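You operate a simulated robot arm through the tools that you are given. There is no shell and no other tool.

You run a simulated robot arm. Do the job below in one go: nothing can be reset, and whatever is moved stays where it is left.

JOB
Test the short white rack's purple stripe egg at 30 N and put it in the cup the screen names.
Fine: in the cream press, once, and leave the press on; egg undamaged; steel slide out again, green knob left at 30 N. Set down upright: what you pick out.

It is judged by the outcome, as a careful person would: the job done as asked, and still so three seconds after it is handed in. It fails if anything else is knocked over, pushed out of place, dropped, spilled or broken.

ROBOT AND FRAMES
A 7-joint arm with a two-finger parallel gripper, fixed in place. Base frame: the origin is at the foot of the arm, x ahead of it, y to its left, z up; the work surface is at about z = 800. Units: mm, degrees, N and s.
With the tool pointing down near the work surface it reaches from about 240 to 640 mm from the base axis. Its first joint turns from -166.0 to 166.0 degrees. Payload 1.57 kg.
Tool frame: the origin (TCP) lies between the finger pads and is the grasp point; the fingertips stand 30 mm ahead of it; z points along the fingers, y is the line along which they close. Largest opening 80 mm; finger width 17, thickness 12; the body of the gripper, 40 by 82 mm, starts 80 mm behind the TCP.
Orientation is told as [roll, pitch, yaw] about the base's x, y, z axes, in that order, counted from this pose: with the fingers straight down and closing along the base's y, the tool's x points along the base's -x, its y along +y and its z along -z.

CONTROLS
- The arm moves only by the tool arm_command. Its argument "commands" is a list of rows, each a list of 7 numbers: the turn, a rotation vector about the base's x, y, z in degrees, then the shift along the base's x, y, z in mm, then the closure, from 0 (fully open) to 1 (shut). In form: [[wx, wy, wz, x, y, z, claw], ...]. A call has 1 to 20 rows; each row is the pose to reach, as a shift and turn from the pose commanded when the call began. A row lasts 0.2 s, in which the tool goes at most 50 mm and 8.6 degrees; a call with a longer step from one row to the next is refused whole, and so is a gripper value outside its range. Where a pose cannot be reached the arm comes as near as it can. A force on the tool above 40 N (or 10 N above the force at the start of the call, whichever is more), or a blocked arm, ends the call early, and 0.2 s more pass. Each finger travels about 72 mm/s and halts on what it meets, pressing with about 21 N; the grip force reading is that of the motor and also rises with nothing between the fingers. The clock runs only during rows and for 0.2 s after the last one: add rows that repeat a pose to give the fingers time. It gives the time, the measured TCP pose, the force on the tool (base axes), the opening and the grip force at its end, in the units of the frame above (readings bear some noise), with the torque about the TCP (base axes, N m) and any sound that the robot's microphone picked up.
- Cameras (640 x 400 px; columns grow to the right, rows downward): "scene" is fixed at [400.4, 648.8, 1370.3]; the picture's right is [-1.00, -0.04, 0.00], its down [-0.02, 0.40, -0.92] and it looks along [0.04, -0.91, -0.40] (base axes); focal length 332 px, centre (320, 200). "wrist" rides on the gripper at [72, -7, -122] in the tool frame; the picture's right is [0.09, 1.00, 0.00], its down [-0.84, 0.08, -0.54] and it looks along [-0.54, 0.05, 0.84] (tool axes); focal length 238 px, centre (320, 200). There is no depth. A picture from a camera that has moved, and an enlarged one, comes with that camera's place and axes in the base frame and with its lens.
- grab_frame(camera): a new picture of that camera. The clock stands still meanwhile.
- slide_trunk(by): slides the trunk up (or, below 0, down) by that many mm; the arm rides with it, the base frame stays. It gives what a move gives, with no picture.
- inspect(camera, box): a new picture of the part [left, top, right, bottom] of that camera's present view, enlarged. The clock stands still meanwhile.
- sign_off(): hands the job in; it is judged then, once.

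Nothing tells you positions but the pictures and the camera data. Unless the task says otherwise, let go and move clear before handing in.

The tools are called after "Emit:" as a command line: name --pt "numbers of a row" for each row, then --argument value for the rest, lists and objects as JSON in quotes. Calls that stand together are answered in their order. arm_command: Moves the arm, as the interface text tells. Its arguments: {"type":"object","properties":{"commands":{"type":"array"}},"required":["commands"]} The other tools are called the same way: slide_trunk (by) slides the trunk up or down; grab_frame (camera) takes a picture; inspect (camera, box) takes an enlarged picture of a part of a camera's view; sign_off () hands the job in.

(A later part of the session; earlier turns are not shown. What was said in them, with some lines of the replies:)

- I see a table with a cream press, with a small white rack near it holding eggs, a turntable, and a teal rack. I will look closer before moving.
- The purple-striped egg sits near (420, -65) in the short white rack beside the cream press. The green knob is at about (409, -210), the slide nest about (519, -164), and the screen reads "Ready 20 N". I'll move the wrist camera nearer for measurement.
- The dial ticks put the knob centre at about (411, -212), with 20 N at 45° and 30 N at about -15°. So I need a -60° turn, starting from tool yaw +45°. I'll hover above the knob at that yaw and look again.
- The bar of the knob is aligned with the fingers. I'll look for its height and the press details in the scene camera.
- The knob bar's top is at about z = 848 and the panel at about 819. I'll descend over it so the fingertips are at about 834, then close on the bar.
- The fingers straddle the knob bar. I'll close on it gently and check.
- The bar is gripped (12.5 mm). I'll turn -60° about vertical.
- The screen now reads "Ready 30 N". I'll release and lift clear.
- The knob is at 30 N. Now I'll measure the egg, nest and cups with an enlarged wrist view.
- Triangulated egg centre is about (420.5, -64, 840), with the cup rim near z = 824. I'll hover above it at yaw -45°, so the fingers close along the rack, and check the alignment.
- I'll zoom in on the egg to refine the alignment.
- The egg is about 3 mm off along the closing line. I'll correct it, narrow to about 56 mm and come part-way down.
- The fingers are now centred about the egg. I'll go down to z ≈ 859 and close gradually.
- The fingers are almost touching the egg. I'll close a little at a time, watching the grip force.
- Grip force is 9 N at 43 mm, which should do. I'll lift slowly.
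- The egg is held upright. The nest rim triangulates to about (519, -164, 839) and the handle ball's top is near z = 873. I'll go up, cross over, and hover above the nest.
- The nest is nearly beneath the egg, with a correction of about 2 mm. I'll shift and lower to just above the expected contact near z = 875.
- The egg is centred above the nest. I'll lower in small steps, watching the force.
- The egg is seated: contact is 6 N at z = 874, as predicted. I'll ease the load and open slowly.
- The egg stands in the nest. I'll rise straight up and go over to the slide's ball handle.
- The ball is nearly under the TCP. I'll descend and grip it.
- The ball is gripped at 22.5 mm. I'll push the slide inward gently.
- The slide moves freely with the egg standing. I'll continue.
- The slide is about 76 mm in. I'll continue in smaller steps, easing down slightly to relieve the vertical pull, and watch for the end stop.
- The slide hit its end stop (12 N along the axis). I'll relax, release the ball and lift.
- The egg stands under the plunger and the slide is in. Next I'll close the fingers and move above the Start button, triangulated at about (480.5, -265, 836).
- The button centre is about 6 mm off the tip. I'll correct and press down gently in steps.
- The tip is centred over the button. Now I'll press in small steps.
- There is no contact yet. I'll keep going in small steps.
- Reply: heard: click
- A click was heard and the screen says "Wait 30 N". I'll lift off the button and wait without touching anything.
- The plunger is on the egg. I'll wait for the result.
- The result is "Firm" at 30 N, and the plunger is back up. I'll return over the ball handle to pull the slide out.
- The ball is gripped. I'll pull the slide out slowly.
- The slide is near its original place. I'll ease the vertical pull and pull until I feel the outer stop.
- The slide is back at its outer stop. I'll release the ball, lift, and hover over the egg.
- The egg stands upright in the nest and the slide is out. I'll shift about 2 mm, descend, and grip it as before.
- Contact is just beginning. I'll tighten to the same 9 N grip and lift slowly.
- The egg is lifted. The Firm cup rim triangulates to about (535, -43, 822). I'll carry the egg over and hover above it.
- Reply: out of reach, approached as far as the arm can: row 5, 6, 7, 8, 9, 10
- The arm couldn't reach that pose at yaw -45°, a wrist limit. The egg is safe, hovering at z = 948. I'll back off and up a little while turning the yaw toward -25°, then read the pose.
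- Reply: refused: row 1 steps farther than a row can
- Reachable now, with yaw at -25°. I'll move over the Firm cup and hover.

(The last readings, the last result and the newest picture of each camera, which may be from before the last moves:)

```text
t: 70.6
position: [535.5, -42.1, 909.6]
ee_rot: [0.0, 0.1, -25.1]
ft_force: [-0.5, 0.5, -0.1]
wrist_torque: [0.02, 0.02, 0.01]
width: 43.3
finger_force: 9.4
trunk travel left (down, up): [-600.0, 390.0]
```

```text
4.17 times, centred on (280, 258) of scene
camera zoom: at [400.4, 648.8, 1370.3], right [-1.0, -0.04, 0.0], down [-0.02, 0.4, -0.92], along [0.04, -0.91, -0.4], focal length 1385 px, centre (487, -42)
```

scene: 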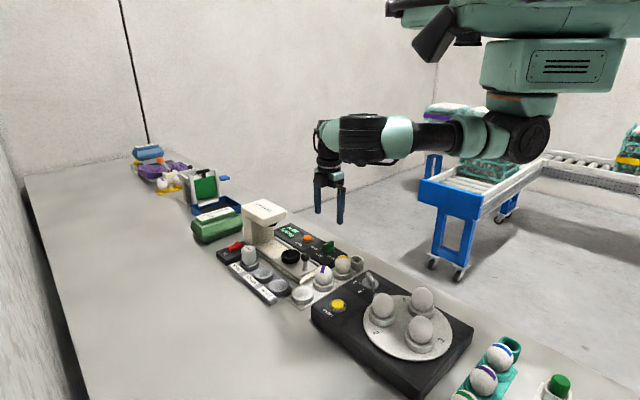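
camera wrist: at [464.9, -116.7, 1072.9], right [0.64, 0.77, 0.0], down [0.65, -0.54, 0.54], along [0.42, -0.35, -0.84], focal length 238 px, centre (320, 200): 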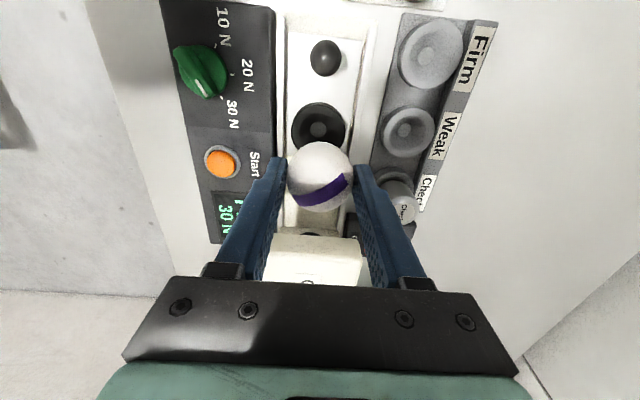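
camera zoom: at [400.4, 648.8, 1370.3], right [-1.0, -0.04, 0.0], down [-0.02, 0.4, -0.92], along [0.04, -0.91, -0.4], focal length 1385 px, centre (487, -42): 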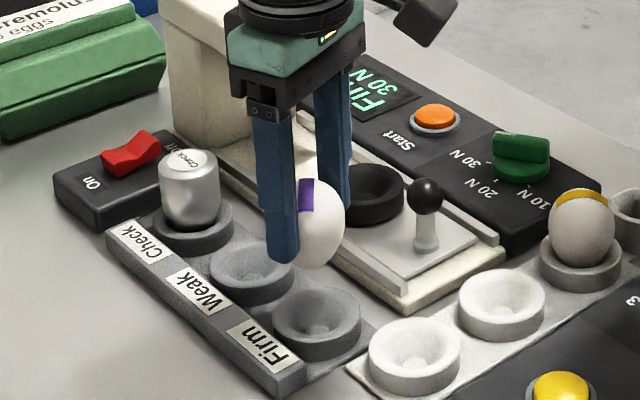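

Both views put the cup within about 2 mm of the egg. I'll nudge about (-1, -1) and lower to just above the cup, then re-check.

Emit:
arm_command --pt "0 0 0 -1 -1 -10 0.5" --pt "0 0 0 -1 -1 -22 0.5" --pt "0 0 0 -1 -1 -34 0.5" --pt "0 0 0 -1 -1 -42 0.5" --pt "0 0 0 -1 -1 -42 0.5"

Emit:
inspect --camera "wrist" --box '[240, 80, 400, 210]'

Emit:
inspect --camera "scene" --box '[220, 220, 320, 300]'

```text
t: 71.8
position: [535.9, -43.7, 867.9]
ee_rot: [0.1, 0.0, -25.0]
ft_force: [0.0, -0.3, -0.3]
wrist_torque: [0.01, 0.0, 0.0]
width: 43.5
finger_force: 8.5
trunk travel left (down, up): [-600.0, 390.0]
```

```text
3.08 times, centred on (320, 145) of wrist
camera zoom: at [467.3, -17.4, 990.3], right [0.34, 0.94, 0.0], down [0.79, -0.28, 0.54], along [0.51, -0.18, -0.84], focal length 733 px, centre (320, 369)
```

zoom: 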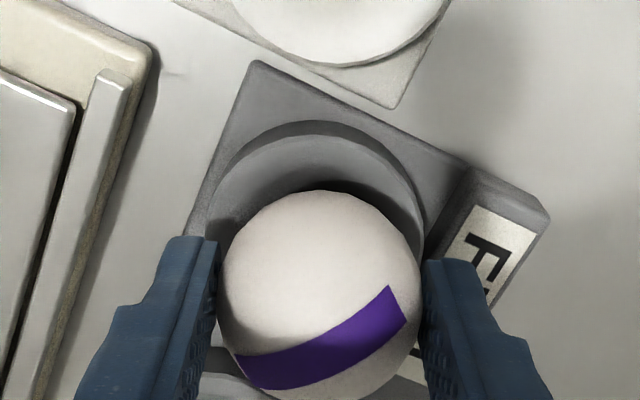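

```text
5.00 times, centred on (270, 260) of scene
camera zoom: at [400.4, 648.8, 1370.3], right [-1.0, -0.04, 0.0], down [-0.02, 0.4, -0.92], along [0.04, -0.91, -0.4], focal length 1662 px, centre (570, -100)
```

zoom: 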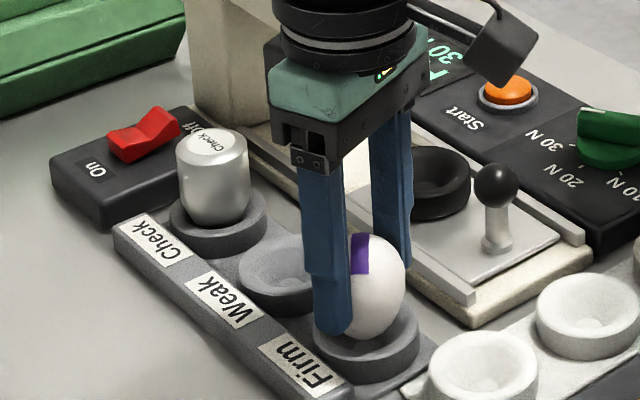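

The egg is about 2 mm too far in +x. I'll correct (-1.6, +0.6) and lower in small steps.

Emit:
arm_command --pt "0 0 0 -1.6 0.6 -2 0.5" --pt "0 0 0 -1.6 0.6 -5 0.5" --pt "0 0 0 -1.6 0.6 -5 0.5"

Emit:
arm_command --pt "0 0 0 0 0 -1.5 0.5" --pt "0 0 0 0 0 -1.5 0.5"

Emit:
inspect --camera "scene" --box '[220, 220, 320, 300]'

```text
t: 72.6
position: [533.3, -43.3, 863.1]
ee_rot: [0.0, 0.0, -25.0]
ft_force: [0.5, -0.1, -0.6]
wrist_torque: [0.02, 0.03, 0.02]
width: 43.3
finger_force: 8.8
trunk travel left (down, up): [-600.0, 390.0]
```

```text
t: 73.2
position: [533.2, -43.5, 861.9]
ee_rot: [0.1, -0.1, -25.0]
ft_force: [0.3, -0.9, -0.6]
wrist_torque: [0.01, 0.01, 0.0]
width: 43.1
finger_force: 8.9
trunk travel left (down, up): [-600.0, 390.0]
```

```text
5.00 times, centred on (270, 260) of scene
camera zoom: at [400.4, 648.8, 1370.3], right [-1.0, -0.04, 0.0], down [-0.02, 0.4, -0.92], along [0.04, -0.91, -0.4], focal length 1662 px, centre (570, -100)
```

zoom: 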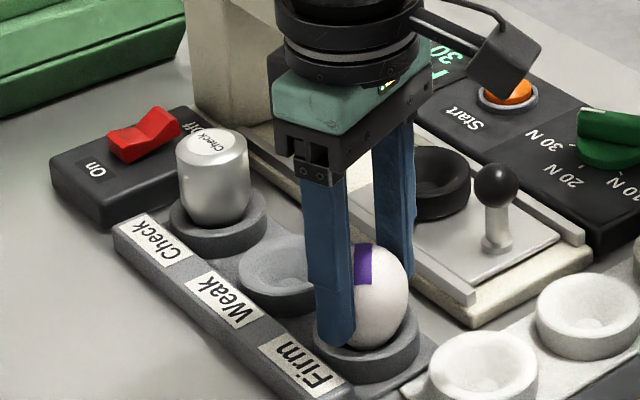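

Emit:
arm_command --pt "0 0 0 0 0 -1.5 0.5" --pt "0 0 0 0 0 -1.5 0.5"

Emit:
arm_command --pt "0 0 0 0 0 -1 0.5" --pt "0 0 0 0 0 -1 0.5"

```text
t: 73.8
position: [533.6, -42.6, 861.3]
ee_rot: [0.0, 0.0, -25.0]
ft_force: [0.3, 0.4, 0.4]
wrist_torque: [-0.01, 0.0, 0.0]
width: 43.4
finger_force: 9.4
trunk travel left (down, up): [-600.0, 390.0]
```

```text
t: 74.4
position: [534.1, -43.1, 860.3]
ee_rot: [0.0, -0.1, -25.1]
ft_force: [2.1, -2.3, 4.4]
wrist_torque: [-0.06, -0.04, -0.02]
width: 43.2
finger_force: 9.1
trunk travel left (down, up): [-600.0, 390.0]
```

There is contact with a slight side force toward (+x, -y). I'll yield that way about 1 mm and settle a bit lower.

Emit:
arm_command --pt "0 0 0 0.9 -0.9 0 0.5" --pt "0 0 0 0.9 -0.9 -0.6 0.5" --pt "0 0 0 0.9 -0.9 -0.6 0.5"

Emit:
inspect --camera "scene" --box '[220, 220, 320, 300]'

Emit:
inspect --camera "wrist" --box '[240, 80, 400, 210]'

```text
t: 75.2
position: [533.3, -44.2, 858.5]
ee_rot: [0.0, 0.0, -25.0]
ft_force: [1.7, 0.2, 3.1]
wrist_torque: [0.02, 0.02, -0.01]
width: 43.2
finger_force: 8.8
trunk travel left (down, up): [-600.0, 390.0]
```

```text
5.00 times, centred on (270, 260) of scene
camera zoom: at [400.4, 648.8, 1370.3], right [-1.0, -0.04, 0.0], down [-0.02, 0.4, -0.92], along [0.04, -0.91, -0.4], focal length 1662 px, centre (570, -100)
```

zoom: 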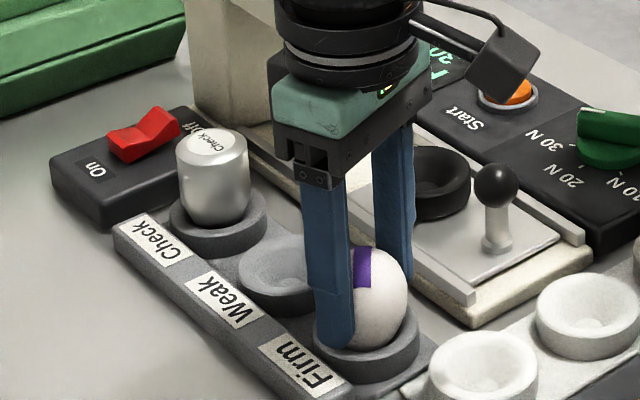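

```text
3.08 times, centred on (320, 145) of wrist
camera zoom: at [466.7, -18.6, 981.0], right [0.34, 0.94, 0.0], down [0.79, -0.28, 0.54], along [0.51, -0.18, -0.84], focal length 733 px, centre (320, 369)
```

zoom: 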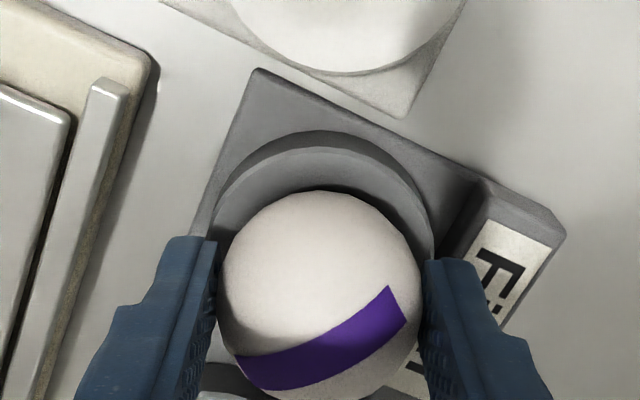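

Emit:
arm_command --pt "0 0 0 0.3 0 -0.6 0.5" --pt "0 0 0 0.3 0 -0.6 0.5"

```text
t: 75.8
position: [534.0, -43.8, 857.8]
ee_rot: [0.1, 0.1, -25.0]
ft_force: [1.6, -3.1, 3.8]
wrist_torque: [-0.04, -0.05, 0.03]
width: 43.3
finger_force: 9.0
trunk travel left (down, up): [-600.0, 390.0]
```

A side force of about 3 N remains toward -y. I'll yield a little more and settle.

Emit:
arm_command --pt "0 0 0 0.7 -1.2 0 0.5" --pt "0 0 0 0.7 -1.2 -0.4 0.5" --pt "0 0 0 0.7 -1.2 -0.4 0.5"

```text
t: 76.6
position: [533.8, -44.2, 858.7]
ee_rot: [0.1, 0.0, -25.1]
ft_force: [-3.8, 3.0, 6.2]
wrist_torque: [0.07, 0.07, 0.01]
width: 43.1
finger_force: 8.9
trunk travel left (down, up): [-600.0, 390.0]
```

The side force reversed, so the centre is between the two positions and the egg is seated. I'll go half back, relieve, and open slowly.

Emit:
arm_command --pt "0 0 0 -0.5 0.6 0.2 0.5" --pt "0 0 0 -0.5 0.6 0.3 0.48" --pt "0 0 0 -0.5 0.6 0.3 0.465" --pt "0 0 0 -0.5 0.6 0.3 0.45" --pt "0 0 0 -0.5 0.6 0.3 0.43" --pt "0 0 0 -0.5 0.6 0.3 0.41" --pt "0 0 0 -0.5 0.6 0.3 0.38" --pt "0 0 0 -0.5 0.6 0.3 0.34" --pt "0 0 0 -0.5 0.6 0.3 0.3" --pt "0 0 0 -0.5 0.6 0.3 0.28"

Emit:
inspect --camera "scene" --box '[220, 220, 320, 300]'

Emit:
inspect --camera "wrist" --box '[240, 80, 400, 210]'

```text
t: 78.8
position: [534.4, -45.0, 858.1]
ee_rot: [-0.1, 0.0, -25.0]
ft_force: [-0.7, -0.2, -1.0]
wrist_torque: [0.0, 0.03, 0.01]
width: 57.5
finger_force: 0.1
trunk travel left (down, up): [-600.0, 390.0]
```

```text
5.00 times, centred on (270, 260) of scene
camera zoom: at [400.4, 648.8, 1370.3], right [-1.0, -0.04, 0.0], down [-0.02, 0.4, -0.92], along [0.04, -0.91, -0.4], focal length 1662 px, centre (570, -100)
```

zoom: 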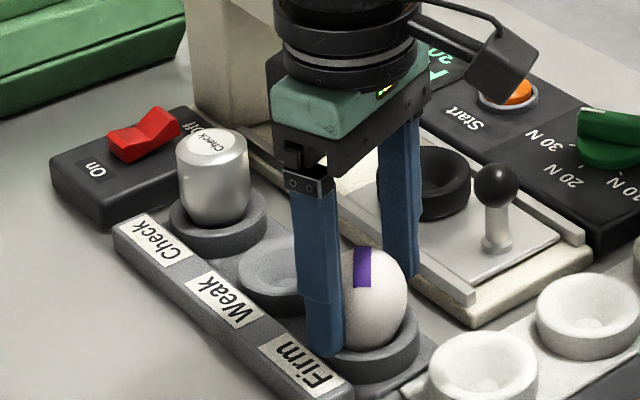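

```text
3.08 times, centred on (320, 145) of wrist
camera zoom: at [467.4, -19.2, 980.2], right [0.34, 0.94, 0.0], down [0.79, -0.28, 0.54], along [0.51, -0.18, -0.84], focal length 733 px, centre (320, 369)
```

zoom: 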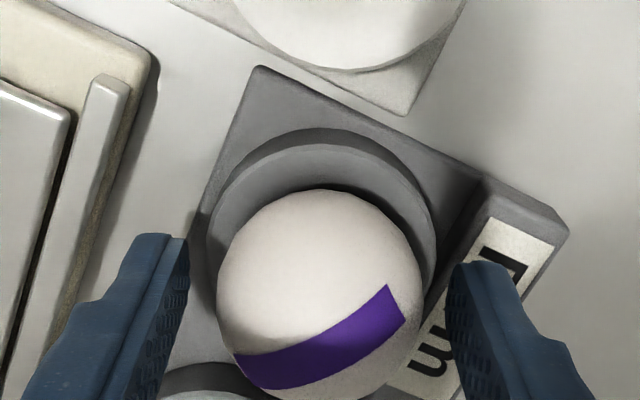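

The egg stands in the Firm cup. I'll lift straight up and move clear.

Emit:
arm_command --pt "0 0 0 0 0 8 0.28" --pt "0 0 0 0 0 20 0.28" --pt "0 0 0 0 0 40 0.28" --pt "0 0 0 0 0 65 0.25" --pt "0 0 0 0 0 100 0.2" --pt "0 0 0 -20 0 140 0.1" --pt "0 0 0 -50 0 170 0" --pt "0 0 0 -80 0 200 0" --pt "0 0 0 -80 0 200 0"

Emit:
grab_frame --camera "scene"

Emit:
inspect --camera "scene" --box '[220, 190, 360, 302]'

Emit:
inspect --camera "scene" --box '[220, 230, 300, 294]'

Emit:
grab_frame --camera "wrist"

```text
t: 80.8
position: [453.8, -45.5, 1056.6]
ee_rot: [0.0, 0.0, -25.0]
ft_force: [-0.1, 1.1, 0.2]
wrist_torque: [0.02, 0.04, 0.0]
width: 80.2
finger_force: 0.0
trunk travel left (down, up): [-600.0, 390.0]
```

```text
taken
```

scene: 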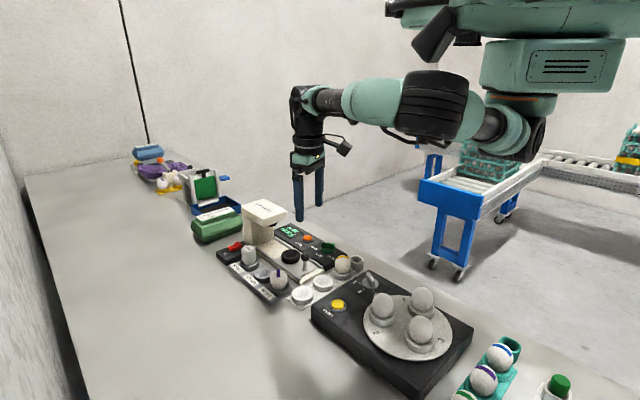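

```text
3.57 times, centred on (290, 246) of scene
camera zoom: at [400.4, 648.8, 1370.3], right [-1.0, -0.04, 0.0], down [-0.02, 0.4, -0.92], along [0.04, -0.91, -0.4], focal length 1187 px, centre (427, 36)
```

zoom: 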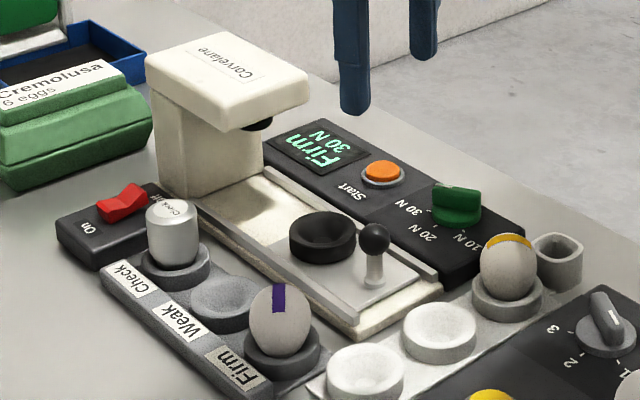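

```text
6.25 times, centred on (260, 262) of scene
camera zoom: at [400.4, 648.8, 1370.3], right [-1.0, -0.04, 0.0], down [-0.02, 0.4, -0.92], along [0.04, -0.91, -0.4], focal length 2077 px, centre (695, -188)
```

zoom: 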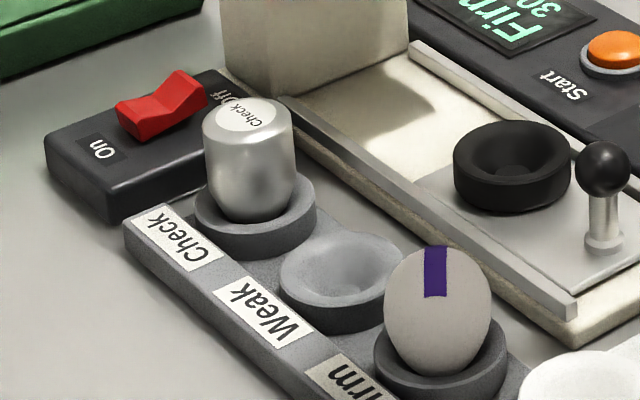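

```text
taken
camera wrist: at [385.7, -20.0, 1179.7], right [0.34, 0.94, 0.0], down [0.79, -0.28, 0.54], along [0.51, -0.18, -0.84], focal length 238 px, centre (320, 200)
```

wrist: 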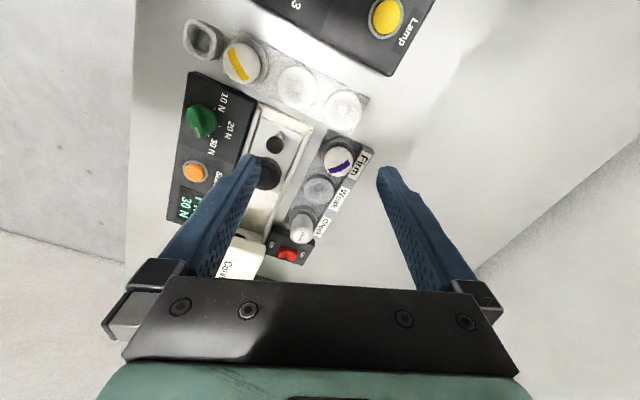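

The egg stands upright in the Firm cup, and the press is on showing "Firm 30 N". The slide is fully out, the knob is at 30 N, the arm is clear, and nothing else has moved. I'm handing in.

Emit:
sign_off

```text
The job is handed in.
```

I tested the purple-stripe egg from the short white rack once at 30 N in the cream press. The screen read "Firm", so I put it in the Firm cup. I've handed the job in, but I haven't had a verdict back.

The last pictures, taken just before I handed in, showed:
- **Egg:** upright in the Firm cup, with no damage visible.
- **Press:** still on, showing "Firm 30 N", with the green knob at 30 N.
- **Steel slide:** pulled back out to its outer stop.
- **Everything else:** nothing near the press looked knocked over or moved, and the arm was clear.
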